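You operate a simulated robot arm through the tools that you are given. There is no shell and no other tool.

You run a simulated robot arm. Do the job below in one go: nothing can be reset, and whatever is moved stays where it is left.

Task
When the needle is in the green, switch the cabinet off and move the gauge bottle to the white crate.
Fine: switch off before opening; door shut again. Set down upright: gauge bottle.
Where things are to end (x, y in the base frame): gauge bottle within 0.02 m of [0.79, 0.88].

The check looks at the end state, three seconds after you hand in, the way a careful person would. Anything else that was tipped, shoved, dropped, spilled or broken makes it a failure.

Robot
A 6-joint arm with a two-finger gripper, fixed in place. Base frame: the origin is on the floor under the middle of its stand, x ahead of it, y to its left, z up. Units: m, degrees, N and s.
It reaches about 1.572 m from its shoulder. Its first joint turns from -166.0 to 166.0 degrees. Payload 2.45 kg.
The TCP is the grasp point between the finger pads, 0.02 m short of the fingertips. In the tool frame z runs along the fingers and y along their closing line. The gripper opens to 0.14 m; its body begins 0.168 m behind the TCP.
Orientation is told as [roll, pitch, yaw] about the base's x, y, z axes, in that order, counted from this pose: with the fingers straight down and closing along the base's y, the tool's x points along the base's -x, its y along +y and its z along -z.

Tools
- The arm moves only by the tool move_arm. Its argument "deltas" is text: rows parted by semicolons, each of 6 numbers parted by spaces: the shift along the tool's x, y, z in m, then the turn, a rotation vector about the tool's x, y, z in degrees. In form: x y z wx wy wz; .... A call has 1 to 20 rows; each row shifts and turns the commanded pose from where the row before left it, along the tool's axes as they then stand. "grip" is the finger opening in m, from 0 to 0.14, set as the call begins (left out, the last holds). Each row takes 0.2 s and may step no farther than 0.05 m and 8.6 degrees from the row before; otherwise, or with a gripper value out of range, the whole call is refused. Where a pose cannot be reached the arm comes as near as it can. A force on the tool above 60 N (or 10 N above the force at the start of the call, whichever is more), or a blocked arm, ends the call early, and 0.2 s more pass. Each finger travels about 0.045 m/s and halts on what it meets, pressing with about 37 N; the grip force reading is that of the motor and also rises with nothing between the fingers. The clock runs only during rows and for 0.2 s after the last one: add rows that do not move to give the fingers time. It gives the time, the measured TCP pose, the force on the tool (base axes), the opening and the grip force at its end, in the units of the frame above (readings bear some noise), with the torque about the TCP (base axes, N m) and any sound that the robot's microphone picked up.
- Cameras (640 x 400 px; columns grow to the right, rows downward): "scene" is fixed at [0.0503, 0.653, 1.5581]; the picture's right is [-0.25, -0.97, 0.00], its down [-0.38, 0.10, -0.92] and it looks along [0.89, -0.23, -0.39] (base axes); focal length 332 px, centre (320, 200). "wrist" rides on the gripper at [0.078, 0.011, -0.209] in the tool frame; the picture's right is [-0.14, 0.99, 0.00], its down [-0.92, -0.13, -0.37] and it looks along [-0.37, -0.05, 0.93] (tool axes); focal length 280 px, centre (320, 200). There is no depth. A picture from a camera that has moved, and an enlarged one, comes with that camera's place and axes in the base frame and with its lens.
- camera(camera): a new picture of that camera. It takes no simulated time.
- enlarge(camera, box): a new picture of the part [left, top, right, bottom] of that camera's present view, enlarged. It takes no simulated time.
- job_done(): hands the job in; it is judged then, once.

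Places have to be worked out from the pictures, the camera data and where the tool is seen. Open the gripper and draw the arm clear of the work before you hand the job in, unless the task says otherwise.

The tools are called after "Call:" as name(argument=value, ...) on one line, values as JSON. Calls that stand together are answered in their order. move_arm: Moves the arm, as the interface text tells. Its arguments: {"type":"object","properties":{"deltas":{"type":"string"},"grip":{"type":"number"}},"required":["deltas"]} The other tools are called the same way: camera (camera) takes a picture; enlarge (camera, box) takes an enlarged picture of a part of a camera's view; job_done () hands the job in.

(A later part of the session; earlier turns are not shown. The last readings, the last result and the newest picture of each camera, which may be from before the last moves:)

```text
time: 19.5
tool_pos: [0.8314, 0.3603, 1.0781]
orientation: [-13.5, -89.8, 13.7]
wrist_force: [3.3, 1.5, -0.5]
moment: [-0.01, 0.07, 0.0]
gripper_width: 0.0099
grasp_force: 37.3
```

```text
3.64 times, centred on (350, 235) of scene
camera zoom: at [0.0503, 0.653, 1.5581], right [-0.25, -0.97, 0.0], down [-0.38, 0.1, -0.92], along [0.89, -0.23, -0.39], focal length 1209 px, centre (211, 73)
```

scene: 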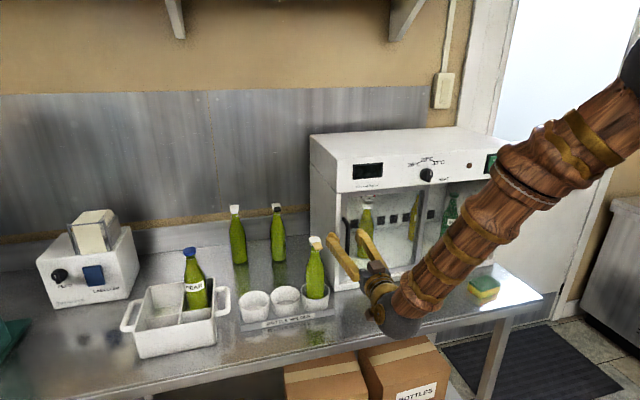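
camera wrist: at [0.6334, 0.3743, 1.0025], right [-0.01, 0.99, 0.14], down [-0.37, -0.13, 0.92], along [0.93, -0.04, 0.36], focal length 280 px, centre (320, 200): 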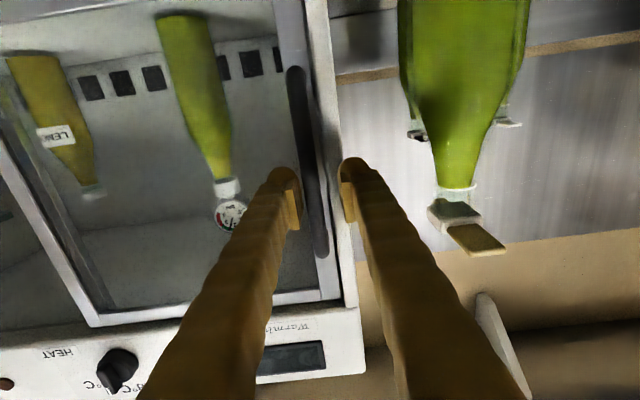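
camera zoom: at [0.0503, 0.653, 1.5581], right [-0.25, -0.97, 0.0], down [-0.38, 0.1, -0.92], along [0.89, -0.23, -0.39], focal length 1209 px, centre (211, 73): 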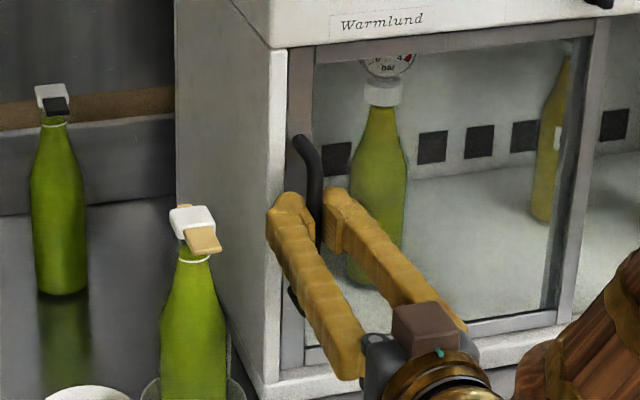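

The bar is gripped (10 mm thick, 37 N). I'll test the slide with a small 2 cm move toward −y.

Call:
move_arm(deltas="0 -0.005 0 0 0 0; 0 -0.005 0 0 0 0; 0 -0.01 0 0 0 0")

Call:
enlarge(camera="scene", box=[330, 180, 370, 290])

```text
time: 20.3
tool_pos: [0.8303, 0.3398, 1.0789]
orientation: [-7.1, -89.9, 7.2]
wrist_force: [14.3, -1.2, -2.2]
moment: [0.06, 0.17, -0.06]
gripper_width: 0.0099
grasp_force: 37.1
```

```text
3.64 times, centred on (350, 235) of scene
camera zoom: at [0.0503, 0.653, 1.5581], right [-0.25, -0.97, 0.0], down [-0.38, 0.1, -0.92], along [0.89, -0.23, -0.39], focal length 1209 px, centre (211, 73)
```

zoom: 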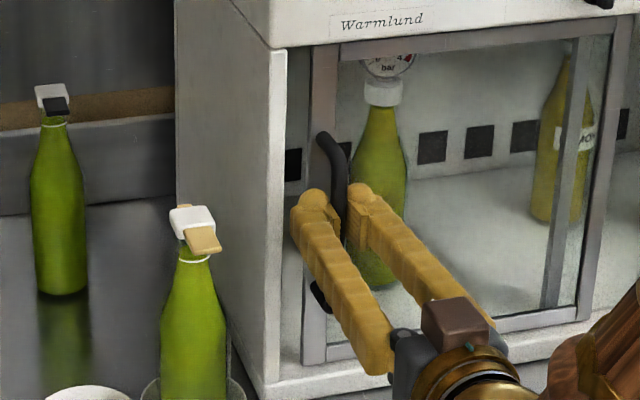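

The door slides freely with the handle. I'll continue sliding it right in measured steps.

Call:
move_arm(deltas="0 -0.03 0.001 0 0 0; 0 -0.04 0 0 0 0; 0 -0.04 0 0 0 0; 0 -0.04 0 0 0 0; 0 -0.03 0 0 0 0")

Call:
camera(camera="scene")

```text
time: 21.5
tool_pos: [0.8308, 0.163, 1.0804]
orientation: [-47.9, -89.2, 47.7]
wrist_force: [25.1, 0.9, -23.8]
moment: [1.07, 0.16, -0.06]
gripper_width: 0.0091
grasp_force: 37.1
out of reach, approached as far as the arm can: row 5
```

```text
taken
```

scene: 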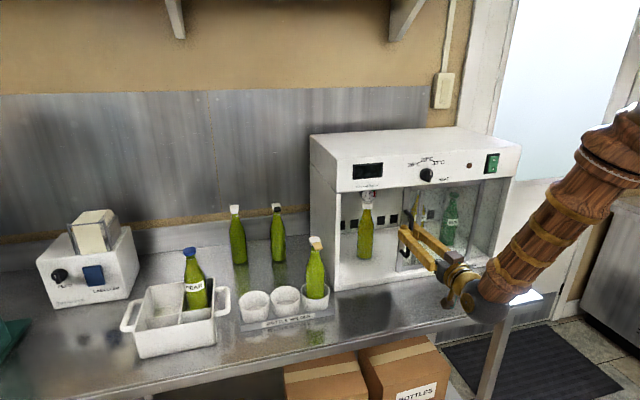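

At y≈0.163 the arm reaches its limit pointing straight ahead. I'll yaw the tool −15° around the bar, as worked at the switch, then continue.

Call:
move_arm(deltas="0 0 0 5 0 0; 0 0 0 5 0 0; 0 0 0 5 0 0")

Call:
enlarge(camera="scene", box=[340, 160, 540, 310])

```text
time: 22.3
tool_pos: [0.8328, 0.1641, 1.082]
orientation: [-39.4, -90.0, 24.5]
wrist_force: [12.7, 1.2, -12.7]
moment: [-0.19, -0.09, 0.07]
gripper_width: 0.009
grasp_force: 36.6
```

```text
2.67 times, centred on (440, 235) of scene
camera zoom: at [0.0503, 0.653, 1.5581], right [-0.25, -0.97, 0.0], down [-0.38, 0.1, -0.92], along [0.89, -0.23, -0.39], focal length 886 px, centre (0, 107)
```

zoom: 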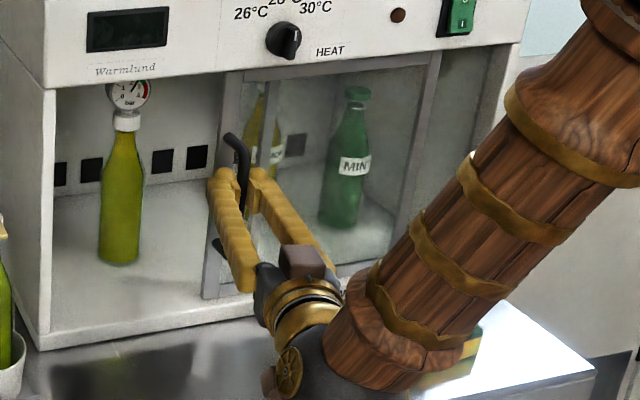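

Yawed cleanly to −15° with lower forces. The bottle is now exposed on the left; I'll slide the door about 7 cm more.

Call:
move_arm(deltas="0.001 -0.0222 0.006 0 0 0; 0.001 -0.0222 0.006 0 0 0; 0 -0.0222 0.006 0 0 0")

Call:
enlarge(camera="scene", box=[340, 160, 540, 310])

Call:
camera(camera="wrist")

```text
time: 23.1
tool_pos: [0.8324, 0.0947, 1.0827]
orientation: [163.2, -89.9, -178.1]
wrist_force: [7.5, 1.0, 18.1]
moment: [-0.06, -0.08, -0.02]
gripper_width: 0.0086
grasp_force: 36.5
```

```text
2.67 times, centred on (440, 235) of scene
camera zoom: at [0.0503, 0.653, 1.5581], right [-0.25, -0.97, 0.0], down [-0.38, 0.1, -0.92], along [0.89, -0.23, -0.39], focal length 886 px, centre (0, 107)
```

zoom: 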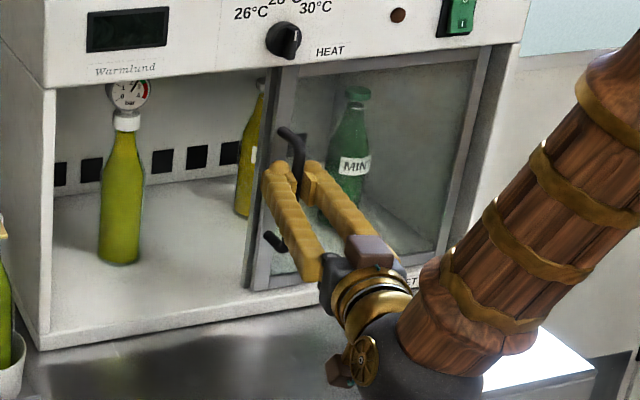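

```text
taken
camera wrist: at [0.6333, 0.1575, 1.0048], right [0.25, 0.96, 0.14], down [-0.39, -0.03, 0.92], along [0.88, -0.29, 0.37], focal length 280 px, centre (320, 200)
```

wrist: 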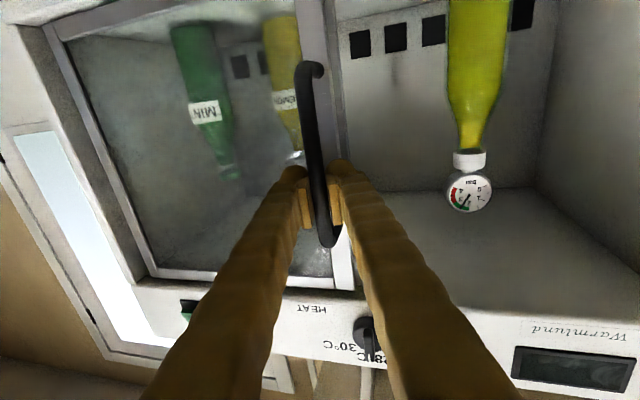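

The opening now spans roughly y 0.125–0.373, enough to reach the bottle at y≈0.24. I'll release the handle and retreat along the tool axis.

Call:
move_arm(deltas="0 0 0 0 0 0; 0 0 0 0 0 0; 0 0 0 0 0 0", grip=0.05)

Call:
move_arm(deltas="0 0 -0.02 0 0 0; 0 0 -0.04 0 0 0; 0 0 -0.045 0 0 0; 0 0 -0.045 0 0 0")

Call:
camera(camera="wrist")

Call:
camera(camera="scene")

```text
time: 23.9
tool_pos: [0.8321, 0.0952, 1.0799]
orientation: [-26.1, -89.8, 11.1]
wrist_force: [0.7, -0.2, -0.2]
moment: [0.03, 0.0, -0.02]
gripper_width: 0.0502
grasp_force: 0.0
```

```text
time: 24.9
tool_pos: [0.7098, 0.1474, 1.089]
orientation: [-16.6, -89.7, 1.5]
wrist_force: [-0.1, -0.1, 0.1]
moment: [-0.01, 0.02, 0.01]
gripper_width: 0.0498
grasp_force: 0.1
out of reach, approached as far as the arm can: row 4
```

```text
taken
camera wrist: at [0.5113, 0.2116, 1.0143], right [0.26, 0.96, 0.14], down [-0.39, -0.03, 0.92], along [0.89, -0.29, 0.36], focal length 280 px, centre (320, 200)
```

wrist: 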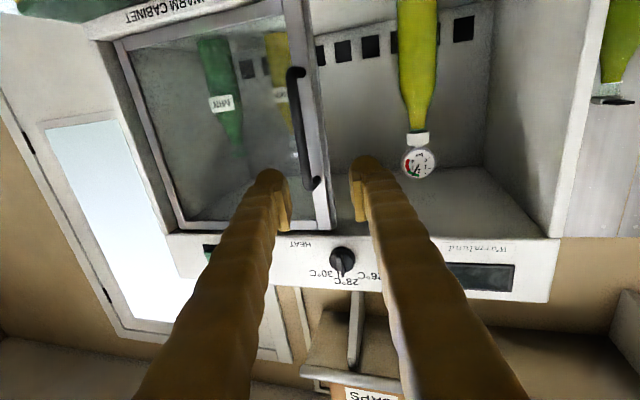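

```text
taken
```

scene: 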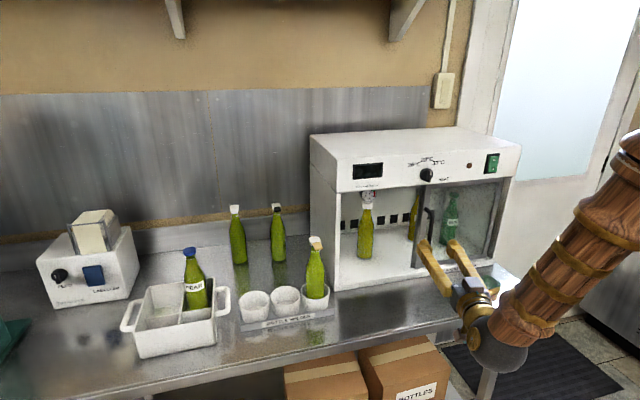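

The door stays open and the bottle is clear to reach. I'll enlarge both views to fix the bottle's position and shape.

Call:
enlarge(camera="scene", box=[340, 180, 400, 280])

Call:
enlarge(camera="wrist", box=[360, 0, 520, 200])

Call:
enlarge(camera="scene", box=[400, 170, 500, 310])

```text
4.00 times, centred on (370, 230) of scene
camera zoom: at [0.0503, 0.653, 1.5581], right [-0.25, -0.97, 0.0], down [-0.38, 0.1, -0.92], along [0.89, -0.23, -0.39], focal length 1330 px, centre (120, 80)
```

zoom: 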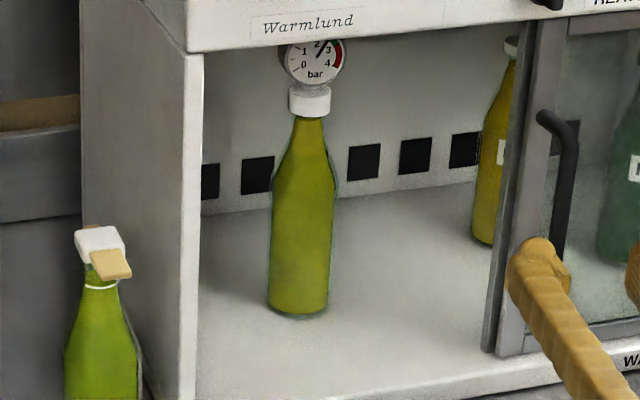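

```text
2.00 times, centred on (440, 100) of wrist
camera zoom: at [0.5113, 0.2116, 1.0143], right [0.26, 0.96, 0.14], down [-0.39, -0.03, 0.92], along [0.89, -0.29, 0.36], focal length 561 px, centre (80, 400)
```

zoom: 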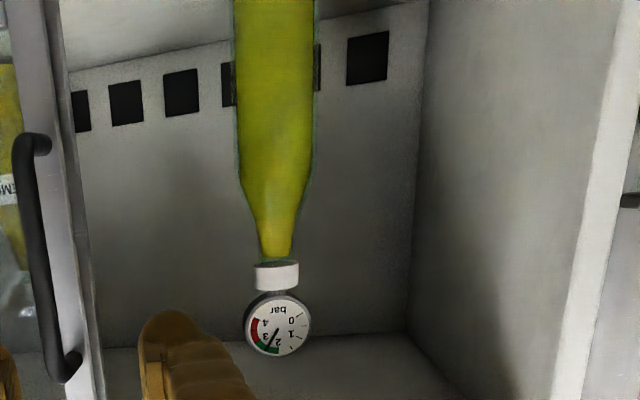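

```text
2.86 times, centred on (450, 240) of scene
camera zoom: at [0.0503, 0.653, 1.5581], right [-0.25, -0.97, 0.0], down [-0.38, 0.1, -0.92], along [0.89, -0.23, -0.39], focal length 950 px, centre (-51, 86)
```

zoom: 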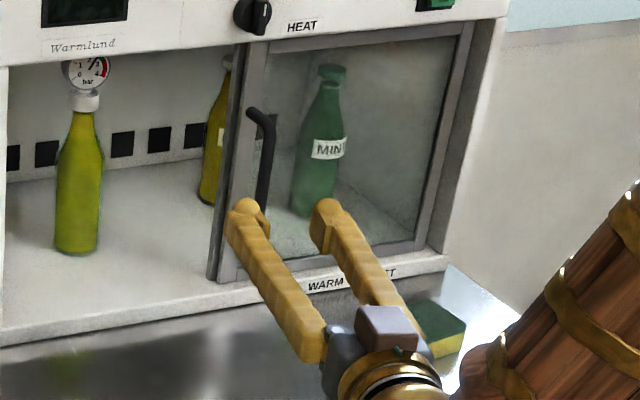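

Triangulated, the bottle axis is at about (1.00, 0.236), base z≈0.909, straight body up to z≈1.04, cap top 1.12 and gauge above, with the needle still in the green. I'll move in front of it, straighten the yaw, tilt slightly nose-down to pitch −78 and open the fingers to 0.095.

Call:
move_arm(deltas="0.0167 0.0303 -0.0012 0 0 0; 0.0167 0.0303 -0.0012 0 0 0; 0.0167 0.0303 -0.0012 0 0 0; 0 0 0 -7.5 0 0; 0 0 0 -7.5 0 0; 0 0 0 0 6 0; 0 0 0 0 6 0", grip=0.095)

Call:
camera(camera="wrist")

Call:
enlarge(camera="scene", box=[320, 160, 520, 320])

```text
time: 26.5
tool_pos: [0.7317, 0.2399, 1.0478]
orientation: [-0.3, -77.7, 0.3]
wrist_force: [-0.3, -0.2, -0.2]
moment: [0.02, 0.03, -0.02]
gripper_width: 0.0949
grasp_force: 0.1
out of reach, approached as far as the arm can: row 5
```

```text
taken
camera wrist: at [0.5103, 0.2488, 1.0168], right [0.03, 0.99, 0.13], down [-0.17, -0.13, 0.98], along [0.99, -0.05, 0.16], focal length 280 px, centre (320, 200)
```

wrist: 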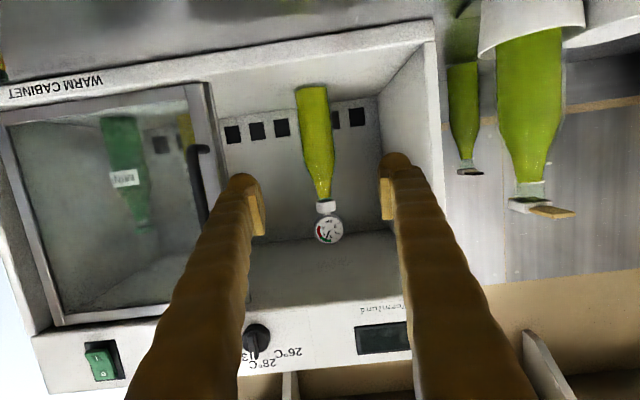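

```text
2.50 times, centred on (420, 240) of scene
camera zoom: at [0.0503, 0.653, 1.5581], right [-0.25, -0.97, 0.0], down [-0.38, 0.1, -0.92], along [0.89, -0.23, -0.39], focal length 831 px, centre (70, 100)
```

zoom: 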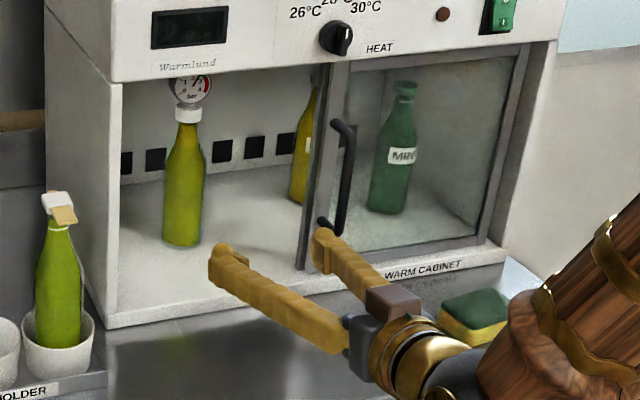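

The bottle is centred between the fingers (y≈0.235) and the right finger clears the door edge at y≈0.11. I'll move in to x≈0.93 and check again.

Call:
move_arm(deltas="-0.0045 -0.001 0.0395 0 0 0; -0.0045 -0.001 0.0395 0 0 0; -0.0045 -0.001 0.0395 0 0 0; -0.0045 -0.001 0.0395 0 0 0; -0.0045 -0.001 0.0395 0 0 0")

Call:
camera(camera="wrist")

Call:
enlarge(camera="scene", box=[320, 160, 520, 320])

```text
time: 27.7
tool_pos: [0.9296, 0.2344, 1.0292]
orientation: [-0.2, -77.9, 0.2]
wrist_force: [0.2, -0.3, -0.5]
moment: [-0.02, -0.01, 0.0]
gripper_width: 0.0949
grasp_force: 0.0
```

```text
taken
camera wrist: at [0.7087, 0.244, 0.9976], right [0.03, 0.99, 0.13], down [-0.17, -0.13, 0.98], along [0.99, -0.05, 0.16], focal length 280 px, centre (320, 200)
```

wrist: 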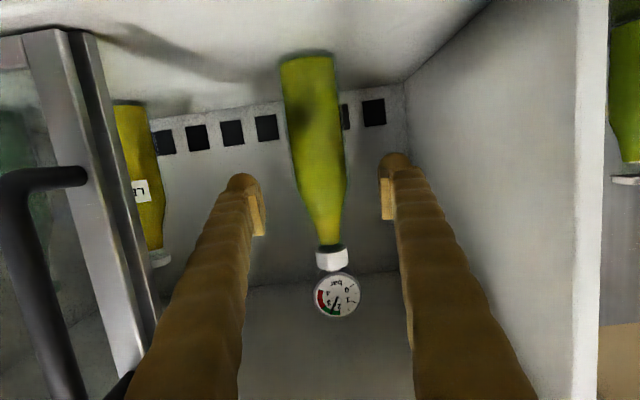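

```text
2.50 times, centred on (420, 240) of scene
camera zoom: at [0.0503, 0.653, 1.5581], right [-0.25, -0.97, 0.0], down [-0.38, 0.1, -0.92], along [0.89, -0.23, -0.39], focal length 831 px, centre (70, 100)
```

zoom: 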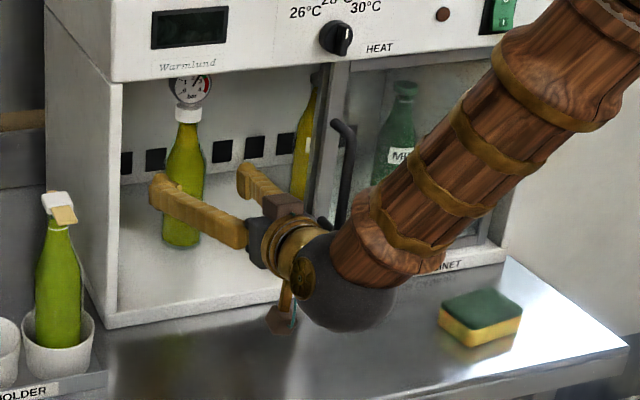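

Bottle is centred between the pads, with clear room all round. I'll advance 7 cm more so the pads straddle the body at z≈1.025.

Call:
move_arm(deltas="-0.0037 0.0002 0.0234 0 0 0; -0.0037 0.0002 0.0234 0 0 0; -0.0037 0.0002 0.0234 0 0 0")

Call:
camera(camera="wrist")

Call:
enlarge(camera="scene", box=[320, 160, 520, 320])

```text
time: 28.5
tool_pos: [1.0009, 0.2351, 1.0247]
orientation: [0.0, -77.9, 0.1]
wrist_force: [0.2, -0.2, 0.7]
moment: [0.01, 0.0, -0.02]
gripper_width: 0.095
grasp_force: 0.1
```

```text
taken
camera wrist: at [0.7799, 0.245, 0.9933], right [0.03, 0.99, 0.13], down [-0.17, -0.13, 0.98], along [0.99, -0.05, 0.16], focal length 280 px, centre (320, 200)
```

wrist: 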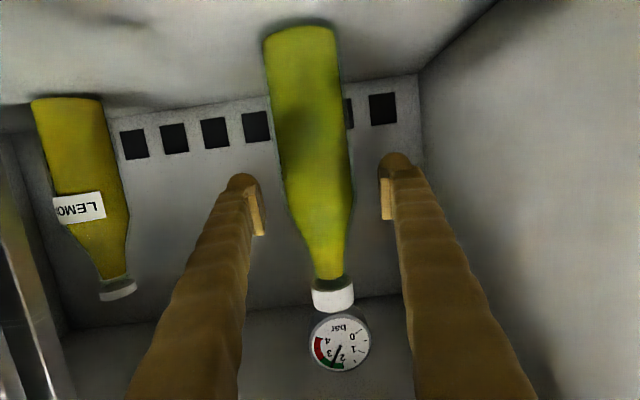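

```text
2.50 times, centred on (420, 240) of scene
camera zoom: at [0.0503, 0.653, 1.5581], right [-0.25, -0.97, 0.0], down [-0.38, 0.1, -0.92], along [0.89, -0.23, -0.39], focal length 831 px, centre (70, 100)
```

zoom: 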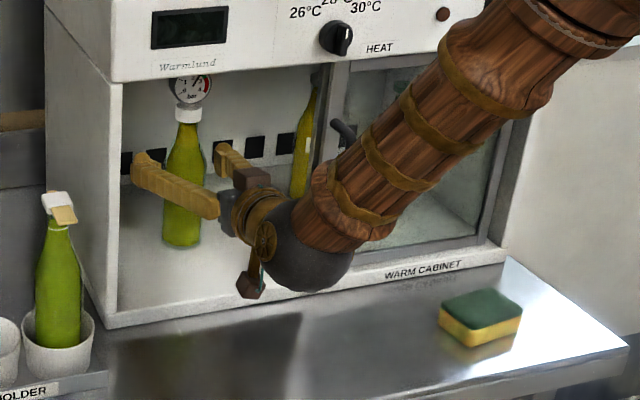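

TCP projects right onto the bottle axis, so it's well centred. I'll close on the body.

Call:
move_arm(deltas="0 0 0 0 0 0; 0 0 0 0 0 0; 0 0 0 0 0 0; 0 0 0 0 0 0; 0 0 0 0 0 0", grip=0.03)

Call:
camera(camera="wrist")

```text
time: 29.7
tool_pos: [1.0005, 0.2351, 1.0244]
orientation: [0.0, -77.9, 0.0]
wrist_force: [0.8, -1.7, 0.1]
moment: [-0.06, -0.1, -0.05]
gripper_width: 0.0575
grasp_force: 36.9
```

```text
taken
camera wrist: at [0.7796, 0.245, 0.9933], right [0.03, 0.99, 0.13], down [-0.17, -0.13, 0.98], along [0.99, -0.05, 0.16], focal length 280 px, centre (320, 200)
```

wrist: 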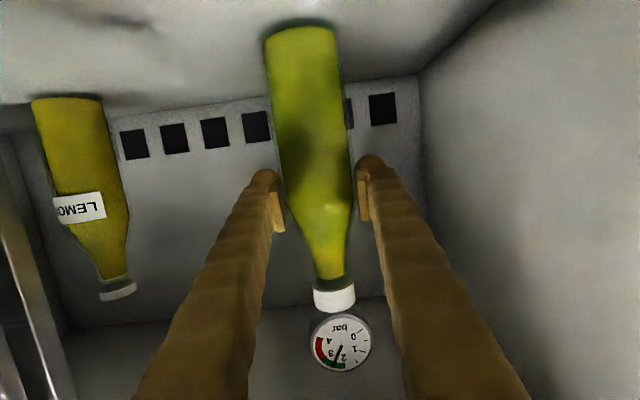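

Gripped at 57.5 mm with 37 N and the bottle did not shift. I'll lift 12 mm and check it hangs level and clear.

Call:
move_arm(deltas="-0.0059 0 -0.0013 0 0 0; -0.0059 0 -0.0013 0 0 0; 0 0 0 0 0 0")

Call:
camera(camera="wrist")

Call:
enlarge(camera="scene", box=[320, 160, 440, 280])

```text
time: 30.5
tool_pos: [1.0004, 0.236, 1.0362]
orientation: [-0.1, -77.8, 0.2]
wrist_force: [-0.2, -0.6, -7.1]
moment: [-0.01, 0.02, 0.01]
gripper_width: 0.0577
grasp_force: 36.9
```

```text
taken
camera wrist: at [0.7794, 0.2452, 1.0051], right [0.03, 0.99, 0.13], down [-0.17, -0.13, 0.98], along [0.99, -0.05, 0.16], focal length 280 px, centre (320, 200)
```

wrist: 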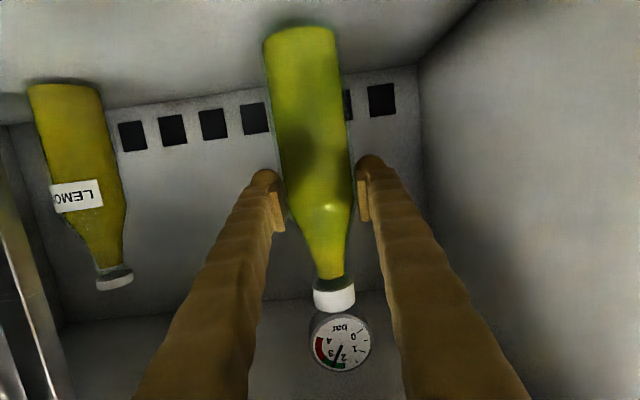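

```text
3.33 times, centred on (380, 220) of scene
camera zoom: at [0.0503, 0.653, 1.5581], right [-0.25, -0.97, 0.0], down [-0.38, 0.1, -0.92], along [0.89, -0.23, -0.39], focal length 1108 px, centre (120, 133)
```

zoom: 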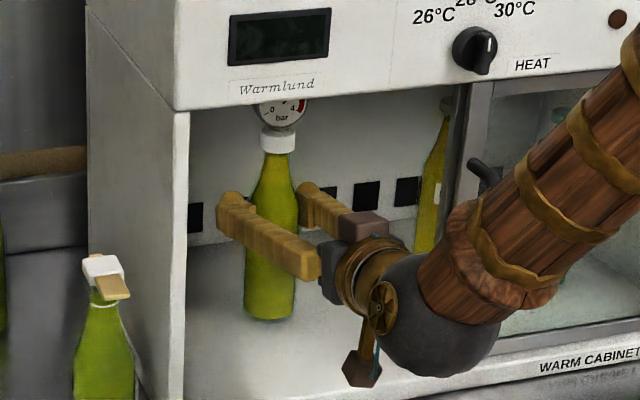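

Lifted cleanly, weighing about 0.72 kg, upright and with the gauge below the header. I'll draw it straight back out of the cabinet by 0.24 m.

Call:
move_arm(deltas="0.0042 0 -0.0195 0 0 0; 0.0084 0 -0.0391 0 0 0; 0.0084 0 -0.0391 0 0 0; 0.0084 0 -0.0391 0 0 0; 0.0084 0 -0.0391 0 0 0; 0.0084 0 -0.0391 0 0 0; 0.0042 0 -0.0195 0 0 0")

Call:
camera(camera="scene")

Call:
camera(camera="wrist")

```text
time: 32.1
tool_pos: [0.7601, 0.235, 1.0366]
orientation: [0.0, -77.9, 0.2]
wrist_force: [0.7, 0.5, -6.9]
moment: [-0.01, -0.03, 0.0]
gripper_width: 0.0577
grasp_force: 37.0
```

```text
taken
```

scene: 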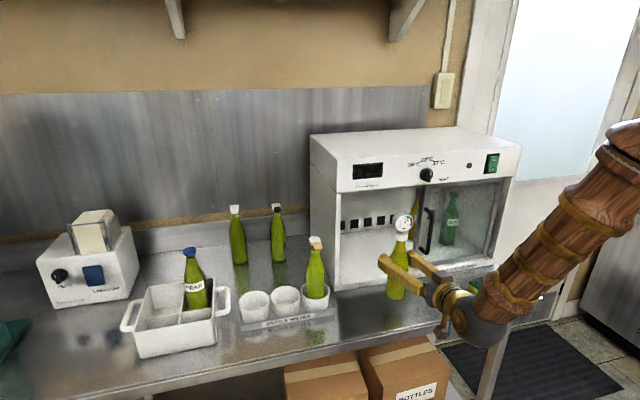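

```text
taken
camera wrist: at [0.539, 0.2446, 1.0056], right [0.03, 0.99, 0.13], down [-0.17, -0.13, 0.98], along [0.99, -0.05, 0.16], focal length 280 px, centre (320, 200)
```

wrist: 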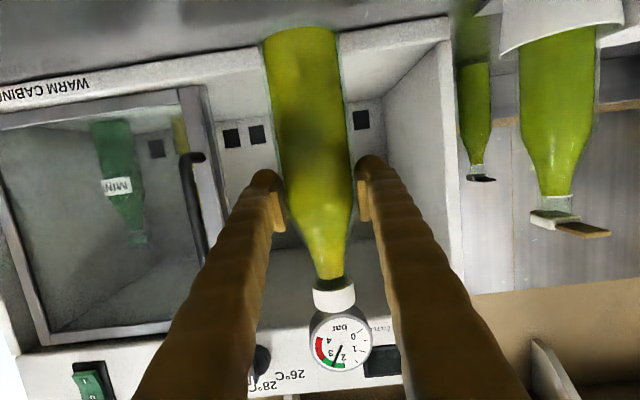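

The bottle is fully out and upright with the needle still in the green. I'll lift it about 0.25 m so its base clears the holder bottle's cap (z≈1.12) before crossing left.

Call:
move_arm(deltas="-0.0416 0 -0.0089 0 0 0; -0.0416 0 -0.0089 0 0 0; -0.0416 0 -0.0089 0 0 0; -0.0416 0 -0.0089 0 0 0; -0.0416 0 -0.0089 0 0 0; -0.0416 0 -0.0089 0 0 0; 0 0.03 0 0 0 0; 0 0.03 0 0 0 0")

Call:
camera(camera="scene")

```text
time: 33.9
tool_pos: [0.7603, 0.2951, 1.2928]
orientation: [-0.2, -77.8, 0.2]
wrist_force: [0.6, -0.8, -6.5]
moment: [-0.04, 0.04, -0.01]
gripper_width: 0.0578
grasp_force: 36.2
```

```text
taken
```

scene: 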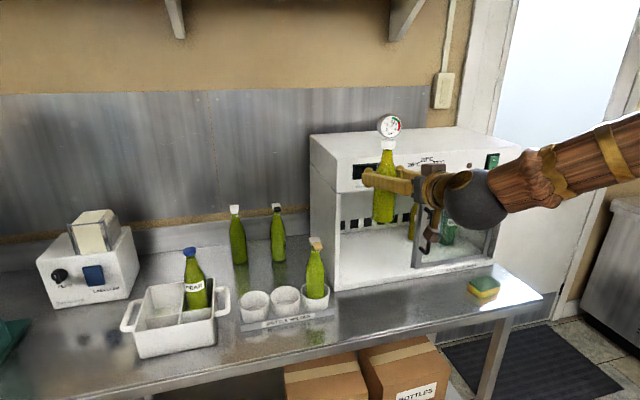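

It's held steady, with the base near z≈1.18. I'll move left toward the crate at this height.

Call:
move_arm(deltas="0 0.03 0 0 0 0; 0 0.042 0 0 0 0; 0 0.042 0 0 0 0; 0 0.042 0 0 0 0; 0 0.042 0 0 0 0; 0 0.042 0 0 0 0; 0 0.042 0 0 0 0; 0 0.03 0 0 0 0")

Call:
camera(camera="scene")

Call:
camera(camera="wrist")

```text
time: 35.7
tool_pos: [0.7609, 0.609, 1.2913]
orientation: [-0.2, -77.9, 0.2]
wrist_force: [0.4, 0.1, -6.3]
moment: [0.0, 0.04, 0.03]
gripper_width: 0.0574
grasp_force: 36.8
```

```text
taken
```

scene: 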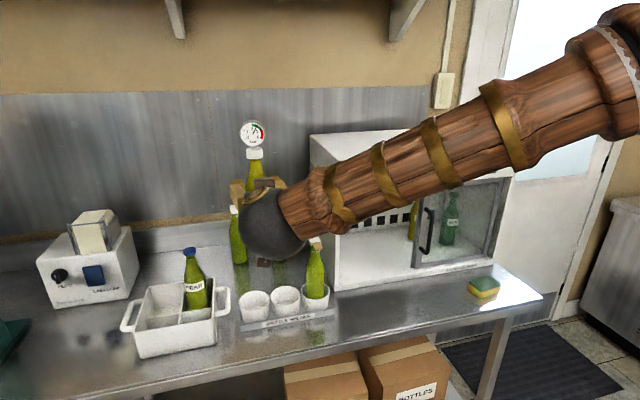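

```text
taken
camera wrist: at [0.5392, 0.618, 1.2597], right [0.03, 0.99, 0.13], down [-0.17, -0.13, 0.98], along [0.99, -0.05, 0.16], focal length 280 px, centre (320, 200)
```

wrist: 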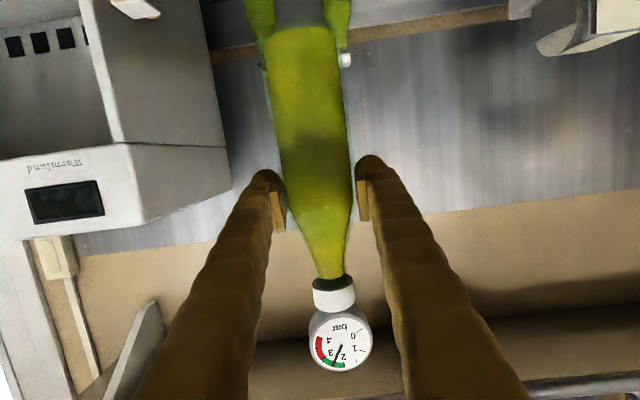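

I'll enlarge the crate now, while the scene view of it is unobstructed, to pin down the free cell at the target.

Call:
enlarge(camera="scene", box=[115, 240, 235, 365])

```text
3.20 times, centred on (175, 302) of scene
camera zoom: at [0.0503, 0.653, 1.5581], right [-0.25, -0.97, 0.0], down [-0.38, 0.1, -0.92], along [0.89, -0.23, -0.39], focal length 1064 px, centre (784, -128)
```

zoom: 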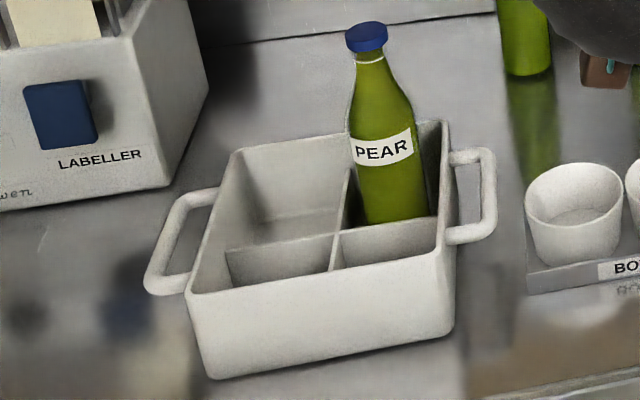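

By my estimate the crate spans roughly x 0.73–0.90, y 0.74–0.92 in four cells, with PEAR back-right and the target in the empty front-left cell. I want a second, more accurate measurement, so I'll move back and left to view the crate from in front with the wrist camera.

Call:
move_arm(deltas="0.0158 0.03 -0.0261 0 0 0; 0.0158 0.03 -0.0261 0 0 0; 0.0158 0.03 -0.0261 0 0 0; 0.0158 0.03 -0.0261 0 0 0; 0.0158 0.03 -0.0261 0 0 0; 0.0158 0.03 -0.0261 0 0 0; 0.0158 0.03 -0.0261 0 0 0; 0.0158 0.03 -0.0261 0 0 0; 0.0158 0.03 -0.0261 0 0 0")

Call:
camera(camera="wrist")

Call:
camera(camera="scene")

```text
time: 37.7
tool_pos: [0.5006, 0.8772, 1.2018]
orientation: [-0.1, -78.0, 0.0]
wrist_force: [-0.6, -0.5, -6.1]
moment: [0.01, 0.07, 0.05]
gripper_width: 0.0573
grasp_force: 36.9
```

```text
taken
camera wrist: at [0.2794, 0.887, 1.1702], right [0.03, 0.99, 0.13], down [-0.17, -0.13, 0.98], along [0.99, -0.05, 0.16], focal length 280 px, centre (320, 200)
```

wrist: 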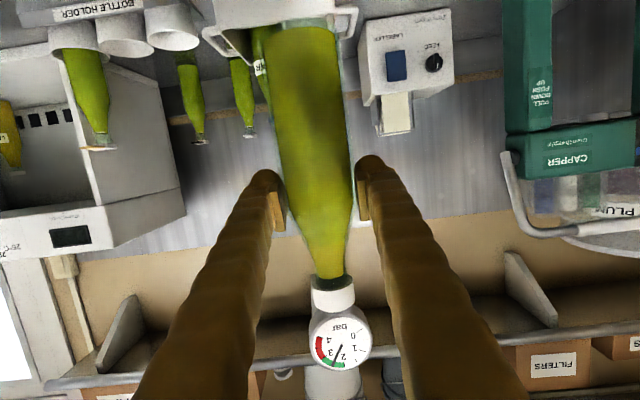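

```text
taken
```

scene: 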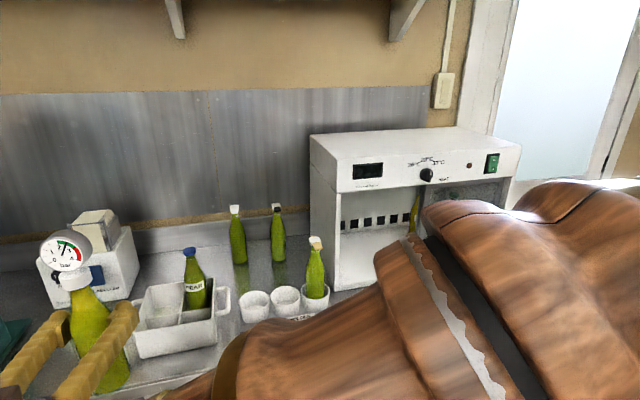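

The crate is at the top edge of the wrist view. I'll lower 6 cm here, well in front of everything, to see it better.

Call:
move_arm(deltas="0.0293 0 0.0063 0 0 0; 0.0293 0 0.0063 0 0 0")

Call:
camera(camera="wrist")

Call:
enlarge(camera="wrist", box=[180, 0, 400, 130])

Call:
camera(camera="scene")

```text
time: 38.3
tool_pos: [0.5002, 0.8755, 1.1413]
orientation: [0.2, -77.8, -0.1]
wrist_force: [0.2, -0.8, -5.7]
moment: [-0.02, 0.0, 0.0]
gripper_width: 0.0574
grasp_force: 36.9
```

```text
taken
camera wrist: at [0.2798, 0.8862, 1.1107], right [0.03, 0.99, 0.13], down [-0.17, -0.13, 0.98], along [0.99, -0.05, 0.16], focal length 280 px, centre (320, 200)
```

wrist: 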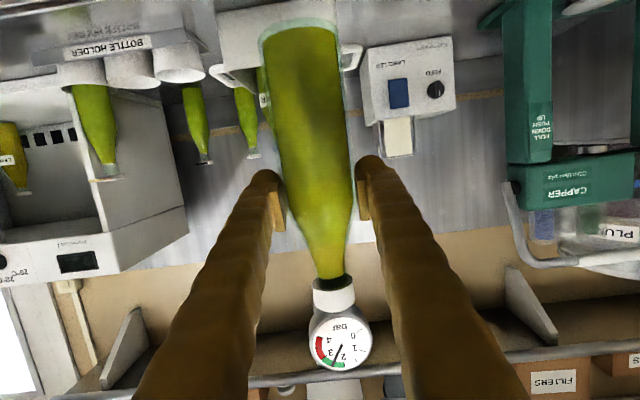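

```text
2.91 times, centred on (290, 65) of wrist
camera zoom: at [0.2798, 0.8862, 1.1107], right [0.03, 0.99, 0.13], down [-0.17, -0.13, 0.98], along [0.99, -0.05, 0.16], focal length 816 px, centre (407, 593)
```

zoom: 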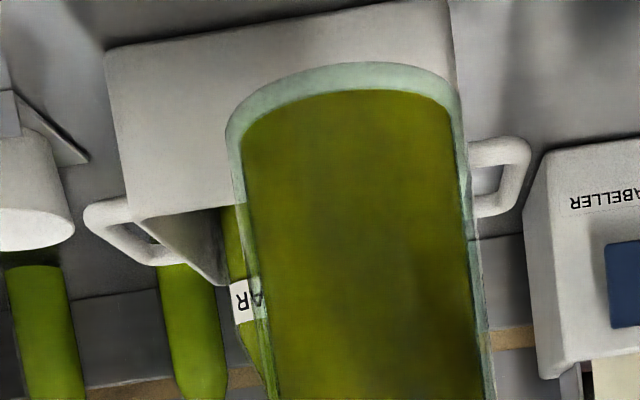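

```text
taken
```

scene: 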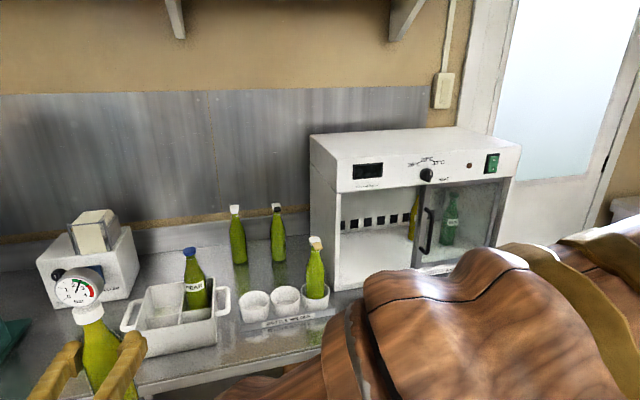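

Combining both cameras, the crate spans x 0.74–0.912, y 0.745–0.925, with the table at z≈0.886 and rim at ≈0.968. The empty front-left cell is centred near (0.787, 0.879), matching the target, so I'll move forward above it with the base about 5 cm over the rim.

Call:
move_arm(deltas="-0.0086 0.0004 0.04 0 0 0; -0.0086 0.0004 0.04 0 0 0; -0.0086 0.0004 0.04 0 0 0; -0.0086 0.0004 0.04 0 0 0; -0.0086 0.0004 0.04 0 0 0; -0.0086 0.0004 0.04 0 0 0; -0.0086 0.0004 0.04 0 0 0; 0 0 0 0 0 0")

Call:
camera(camera="scene")

Call:
enlarge(camera="scene", box=[90, 200, 250, 370])

Call:
camera(camera="wrist")

```text
time: 40.1
tool_pos: [0.7859, 0.8804, 1.1418]
orientation: [-0.1, -77.9, 0.1]
wrist_force: [-0.4, 0.0, -6.3]
moment: [0.01, 0.02, -0.01]
gripper_width: 0.0577
grasp_force: 36.5
```

```text
taken
```

scene: 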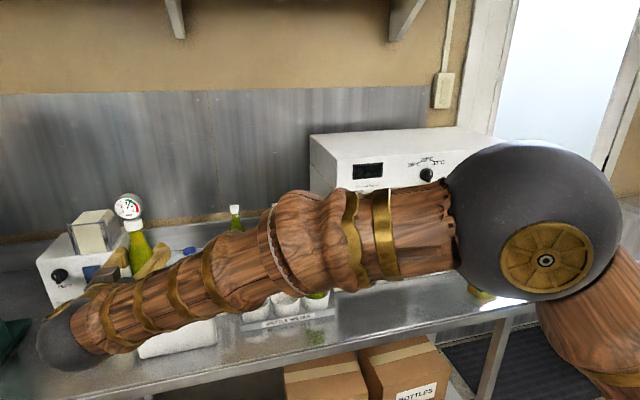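

```text
2.35 times, centred on (170, 285) of scene
camera zoom: at [0.0503, 0.653, 1.5581], right [-0.25, -0.97, 0.0], down [-0.38, 0.1, -0.92], along [0.89, -0.23, -0.39], focal length 782 px, centre (673, 0)
```

zoom: 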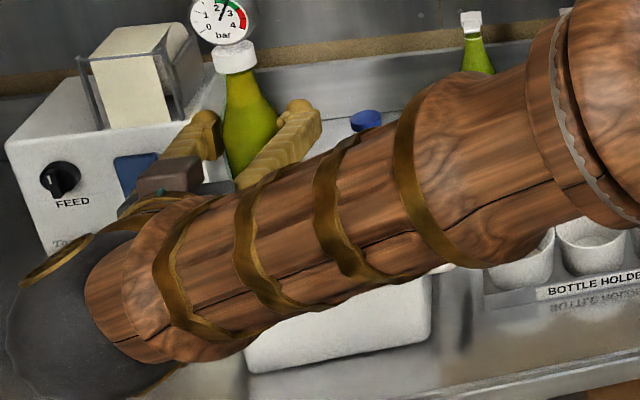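

```text
taken
camera wrist: at [0.5652, 0.8902, 1.1111], right [0.03, 0.99, 0.13], down [-0.17, -0.13, 0.98], along [0.99, -0.05, 0.16], focal length 280 px, centre (320, 200)
```

wrist: 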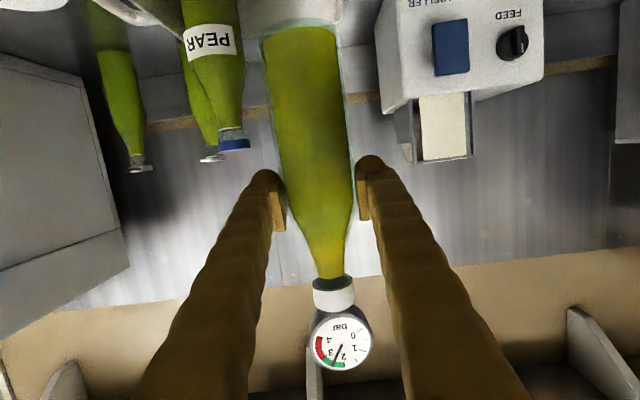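

The bottle is over the target at (0.786, 0.880) with PEAR well clear of the right finger. The forearm now blocks the scene view of the crate, so I'll lower in small steps and watch the force.

Call:
move_arm(deltas="0.0147 0 0.0032 0 0 0; 0.0147 0 0.0032 0 0 0; 0.0147 0 0.0032 0 0 0; 0.0147 0 0.0032 0 0 0; 0 0 0 0 0 0")

Call:
camera(camera="wrist")

Call:
camera(camera="scene")

```text
time: 41.3
tool_pos: [0.7876, 0.8798, 1.0825]
orientation: [-0.1, -77.8, 0.2]
wrist_force: [-1.4, -0.3, -6.7]
moment: [-0.03, -0.01, 0.05]
gripper_width: 0.0574
grasp_force: 36.8
```

```text
taken
camera wrist: at [0.5658, 0.8895, 1.0508], right [0.03, 0.99, 0.13], down [-0.17, -0.13, 0.98], along [0.99, -0.05, 0.16], focal length 280 px, centre (320, 200)
```

wrist: 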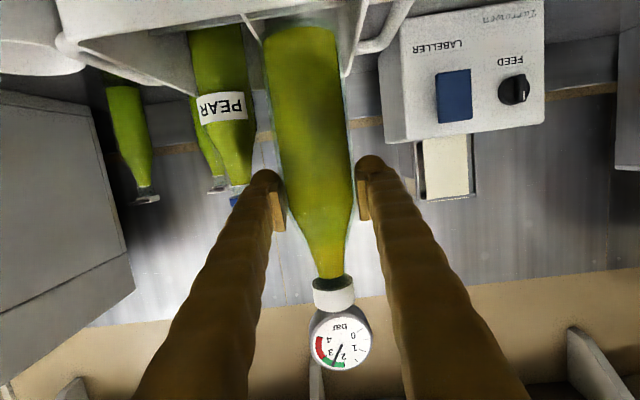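

```text
taken
```

scene: 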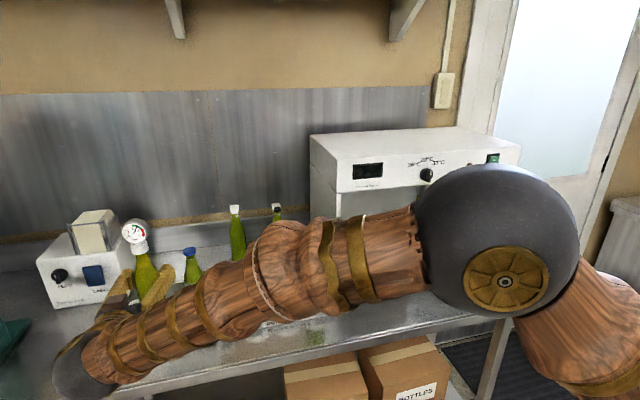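

I'll enlarge the lower end of the bottle against the crate's walls before lowering it in.

Call:
enlarge(camera="wrist", box=[160, 0, 420, 120])

```text
2.46 times, centred on (290, 60) of wrist
camera zoom: at [0.5658, 0.8895, 1.0508], right [0.03, 0.99, 0.13], down [-0.17, -0.13, 0.98], along [0.99, -0.05, 0.16], focal length 690 px, centre (394, 545)
```

zoom: 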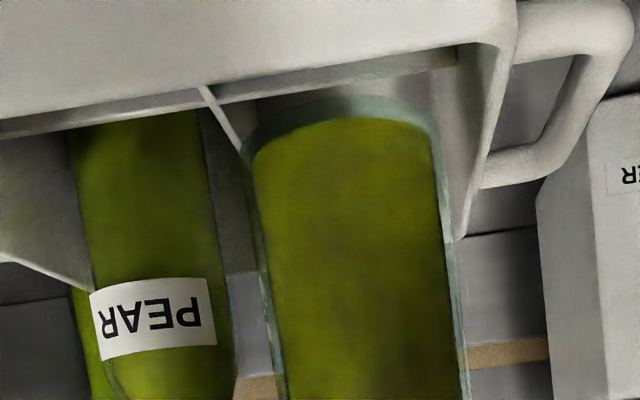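

From this view the free cell spans about y 0.838–0.917 and x 0.746–0.824, and the bottle (y 0.853–0.907, centred at x≈0.787) sits inside it. I'll lower to just above the crate floor.

Call:
move_arm(deltas="0.0147 0 0.0032 0 0 0; 0.0147 0 0.0032 0 0 0; 0.0147 0 0.0032 0 0 0; 0.0098 0 0.0021 0 0 0")

Call:
camera(camera="wrist")

```text
time: 42.3
tool_pos: [0.7875, 0.8801, 1.0266]
orientation: [-0.2, -77.9, 0.3]
wrist_force: [0.5, 0.0, -6.5]
moment: [-0.02, 0.04, -0.01]
gripper_width: 0.0573
grasp_force: 36.7
```

```text
taken
camera wrist: at [0.5662, 0.8896, 0.9953], right [0.03, 0.99, 0.13], down [-0.17, -0.13, 0.98], along [0.99, -0.05, 0.16], focal length 280 px, centre (320, 200)
```

wrist: 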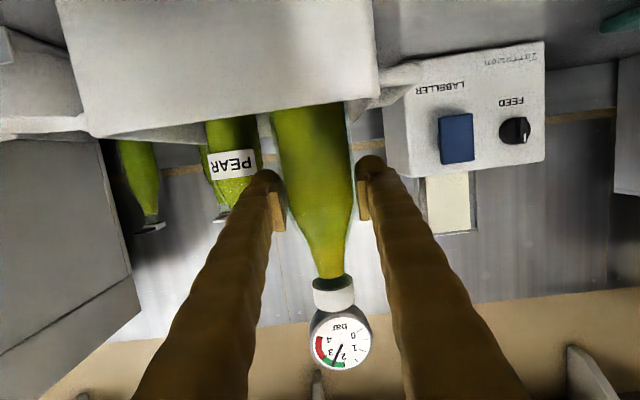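

It's inside the cell with no side contact. I'll ease down in a few millimetres per row until the weight comes off.

Call:
move_arm(deltas="0.0039 0 0.0008 0 0 0; 0.0039 0 0.0008 0 0 0; 0.0029 0 0.0006 0 0 0")

Call:
move_arm(deltas="0.00195 0 0.0004 0 0 0; 0.00195 0 0.0004 0 0 0")

```text
time: 43.1
tool_pos: [0.7871, 0.8805, 1.0158]
orientation: [0.0, -77.9, 0.2]
wrist_force: [0.3, 1.0, -5.8]
moment: [0.03, -0.03, 0.0]
gripper_width: 0.0573
grasp_force: 36.7
```

```text
time: 43.7
tool_pos: [0.7867, 0.8807, 1.0122]
orientation: [-0.2, -77.9, 0.3]
wrist_force: [0.2, 0.2, -6.9]
moment: [0.01, 0.01, 0.02]
gripper_width: 0.0574
grasp_force: 36.9
```

No contact yet at z=1.012; I'll continue down in 2 mm steps.

Call:
move_arm(deltas="0.00195 0 0.0004 0 0 0; 0.00195 0 0.0004 0 0 0")

```text
time: 44.3
tool_pos: [0.7861, 0.8795, 1.0076]
orientation: [-0.2, -77.9, 0.3]
wrist_force: [-0.1, -0.9, -6.5]
moment: [0.0, 0.03, 0.01]
gripper_width: 0.0577
grasp_force: 36.8
```

Call:
move_arm(deltas="0.00195 0 0.0004 0 0 0; 0.00195 0 0.0004 0 0 0")

```text
time: 44.9
tool_pos: [0.787, 0.8804, 1.0054]
orientation: [0.1, -78.0, -0.1]
wrist_force: [-2.1, -2.3, 6.2]
moment: [0.11, 0.26, 0.05]
gripper_width: 0.0574
grasp_force: 36.7
```

The vertical force flipped from −6.5 to +6.2 N, so the bottle is standing on the crate floor. I'll open the fingers modestly to release it.

Call:
move_arm(deltas="0 0 0 0 0 0; 0 0 0 0 0 0; 0 0 0 0 0 0", grip=0.082)

Call:
camera(camera="wrist")

```text
time: 45.7
tool_pos: [0.7867, 0.8807, 1.0038]
orientation: [-0.1, -77.9, 0.2]
wrist_force: [0.1, 0.1, 0.1]
moment: [0.0, -0.02, 0.04]
gripper_width: 0.082
grasp_force: 0.0
```

```text
taken
camera wrist: at [0.5656, 0.8895, 0.9729], right [0.03, 0.99, 0.13], down [-0.17, -0.13, 0.98], along [0.99, -0.05, 0.16], focal length 280 px, centre (320, 200)
```

wrist: 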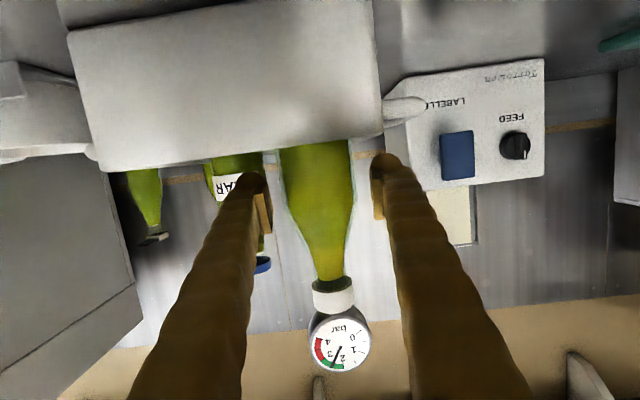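

Released, and the bottle stays upright at the target. I'll retreat straight back along the tool axis and check the crate.

Call:
move_arm(deltas="0 0 -0.02 0 0 0; 0 0 -0.04 0 0 0; 0 0 -0.045 0 0 0; 0 0 -0.045 0 0 0; 0 0 -0.045 0 0 0; -0.04 0 -0.01 0 0 0; -0.04 0 -0.01 0 0 0")

Call:
camera(camera="wrist")

Call:
camera(camera="scene")

```text
time: 47.3
tool_pos: [0.5939, 0.8792, 1.1266]
orientation: [-0.1, -77.9, 0.3]
wrist_force: [-0.3, 0.6, 0.2]
moment: [-0.02, -0.06, 0.02]
gripper_width: 0.0818
grasp_force: 0.0
```

```text
taken
camera wrist: at [0.3726, 0.8886, 1.096], right [0.03, 0.99, 0.13], down [-0.17, -0.13, 0.98], along [0.99, -0.05, 0.16], focal length 280 px, centre (320, 200)
```

wrist: 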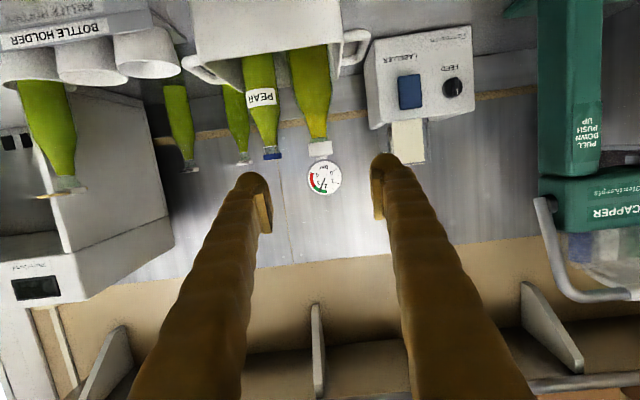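

```text
taken
```

scene: 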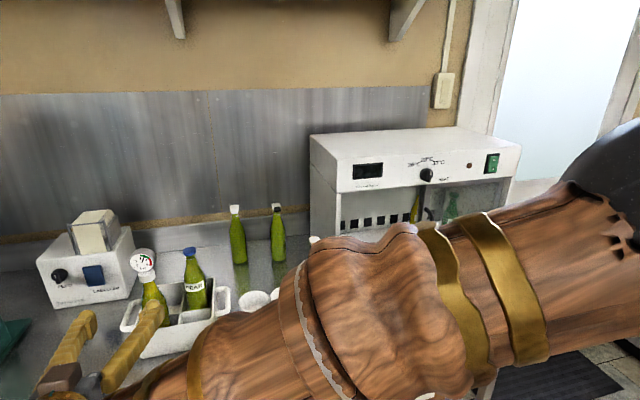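

The gauge bottle stands upright in its cell beside PEAR and nothing else has moved. Next I'll go back in front of the cabinet to close the door, keeping the fingertips forward of all the bench items.

Call:
move_arm(deltas="0.002 -0.025 0.0037 0 0 0; 0.002 -0.045 0.0067 0 0 0; 0.002 -0.045 0.0067 0 0 0; 0.002 -0.045 0.0067 0 0 0; 0.002 -0.045 0.0067 0 0 0; 0.002 -0.045 0.0067 0 0 0; 0.002 -0.045 0.0067 0 0 0; 0.002 -0.045 0.0067 0 0 0; 0.002 -0.045 0.0067 0 0 0; 0.002 -0.045 0.0067 0 0 0; 0.002 -0.045 0.0067 0 0 0; 0.002 -0.045 0.0067 0 0 0; 0.002 -0.045 0.0067 0 0 0; 0.002 -0.045 0.0067 0 0 0; 0.002 -0.019 0.003 0 0 0", grip=0.05)

Call:
camera(camera="scene")

Call:
camera(camera="wrist")

```text
time: 50.5
tool_pos: [0.6799, 0.2499, 1.0778]
orientation: [0.0, -77.9, 0.1]
wrist_force: [0.8, 0.2, 0.6]
moment: [0.0, 0.04, 0.02]
gripper_width: 0.05
grasp_force: 0.1
```

```text
taken
```

scene: 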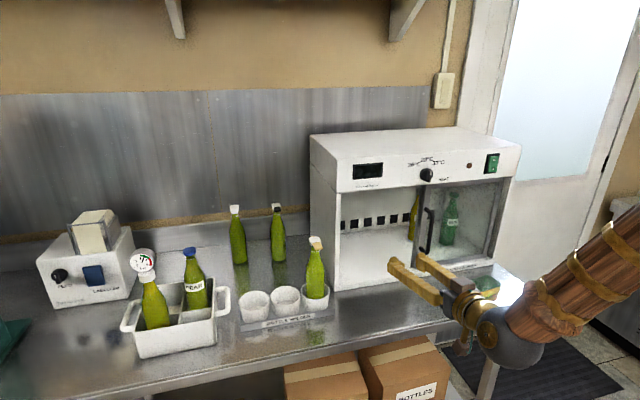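

```text
taken
camera wrist: at [0.459, 0.26, 1.0474], right [0.03, 0.99, 0.13], down [-0.17, -0.13, 0.98], along [0.99, -0.05, 0.16], focal length 280 px, centre (320, 200)
```

wrist: 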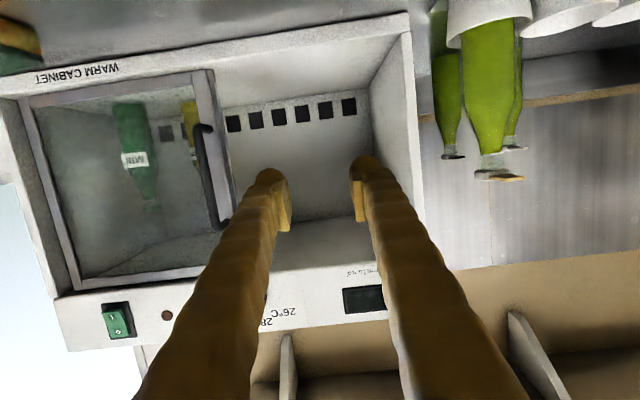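

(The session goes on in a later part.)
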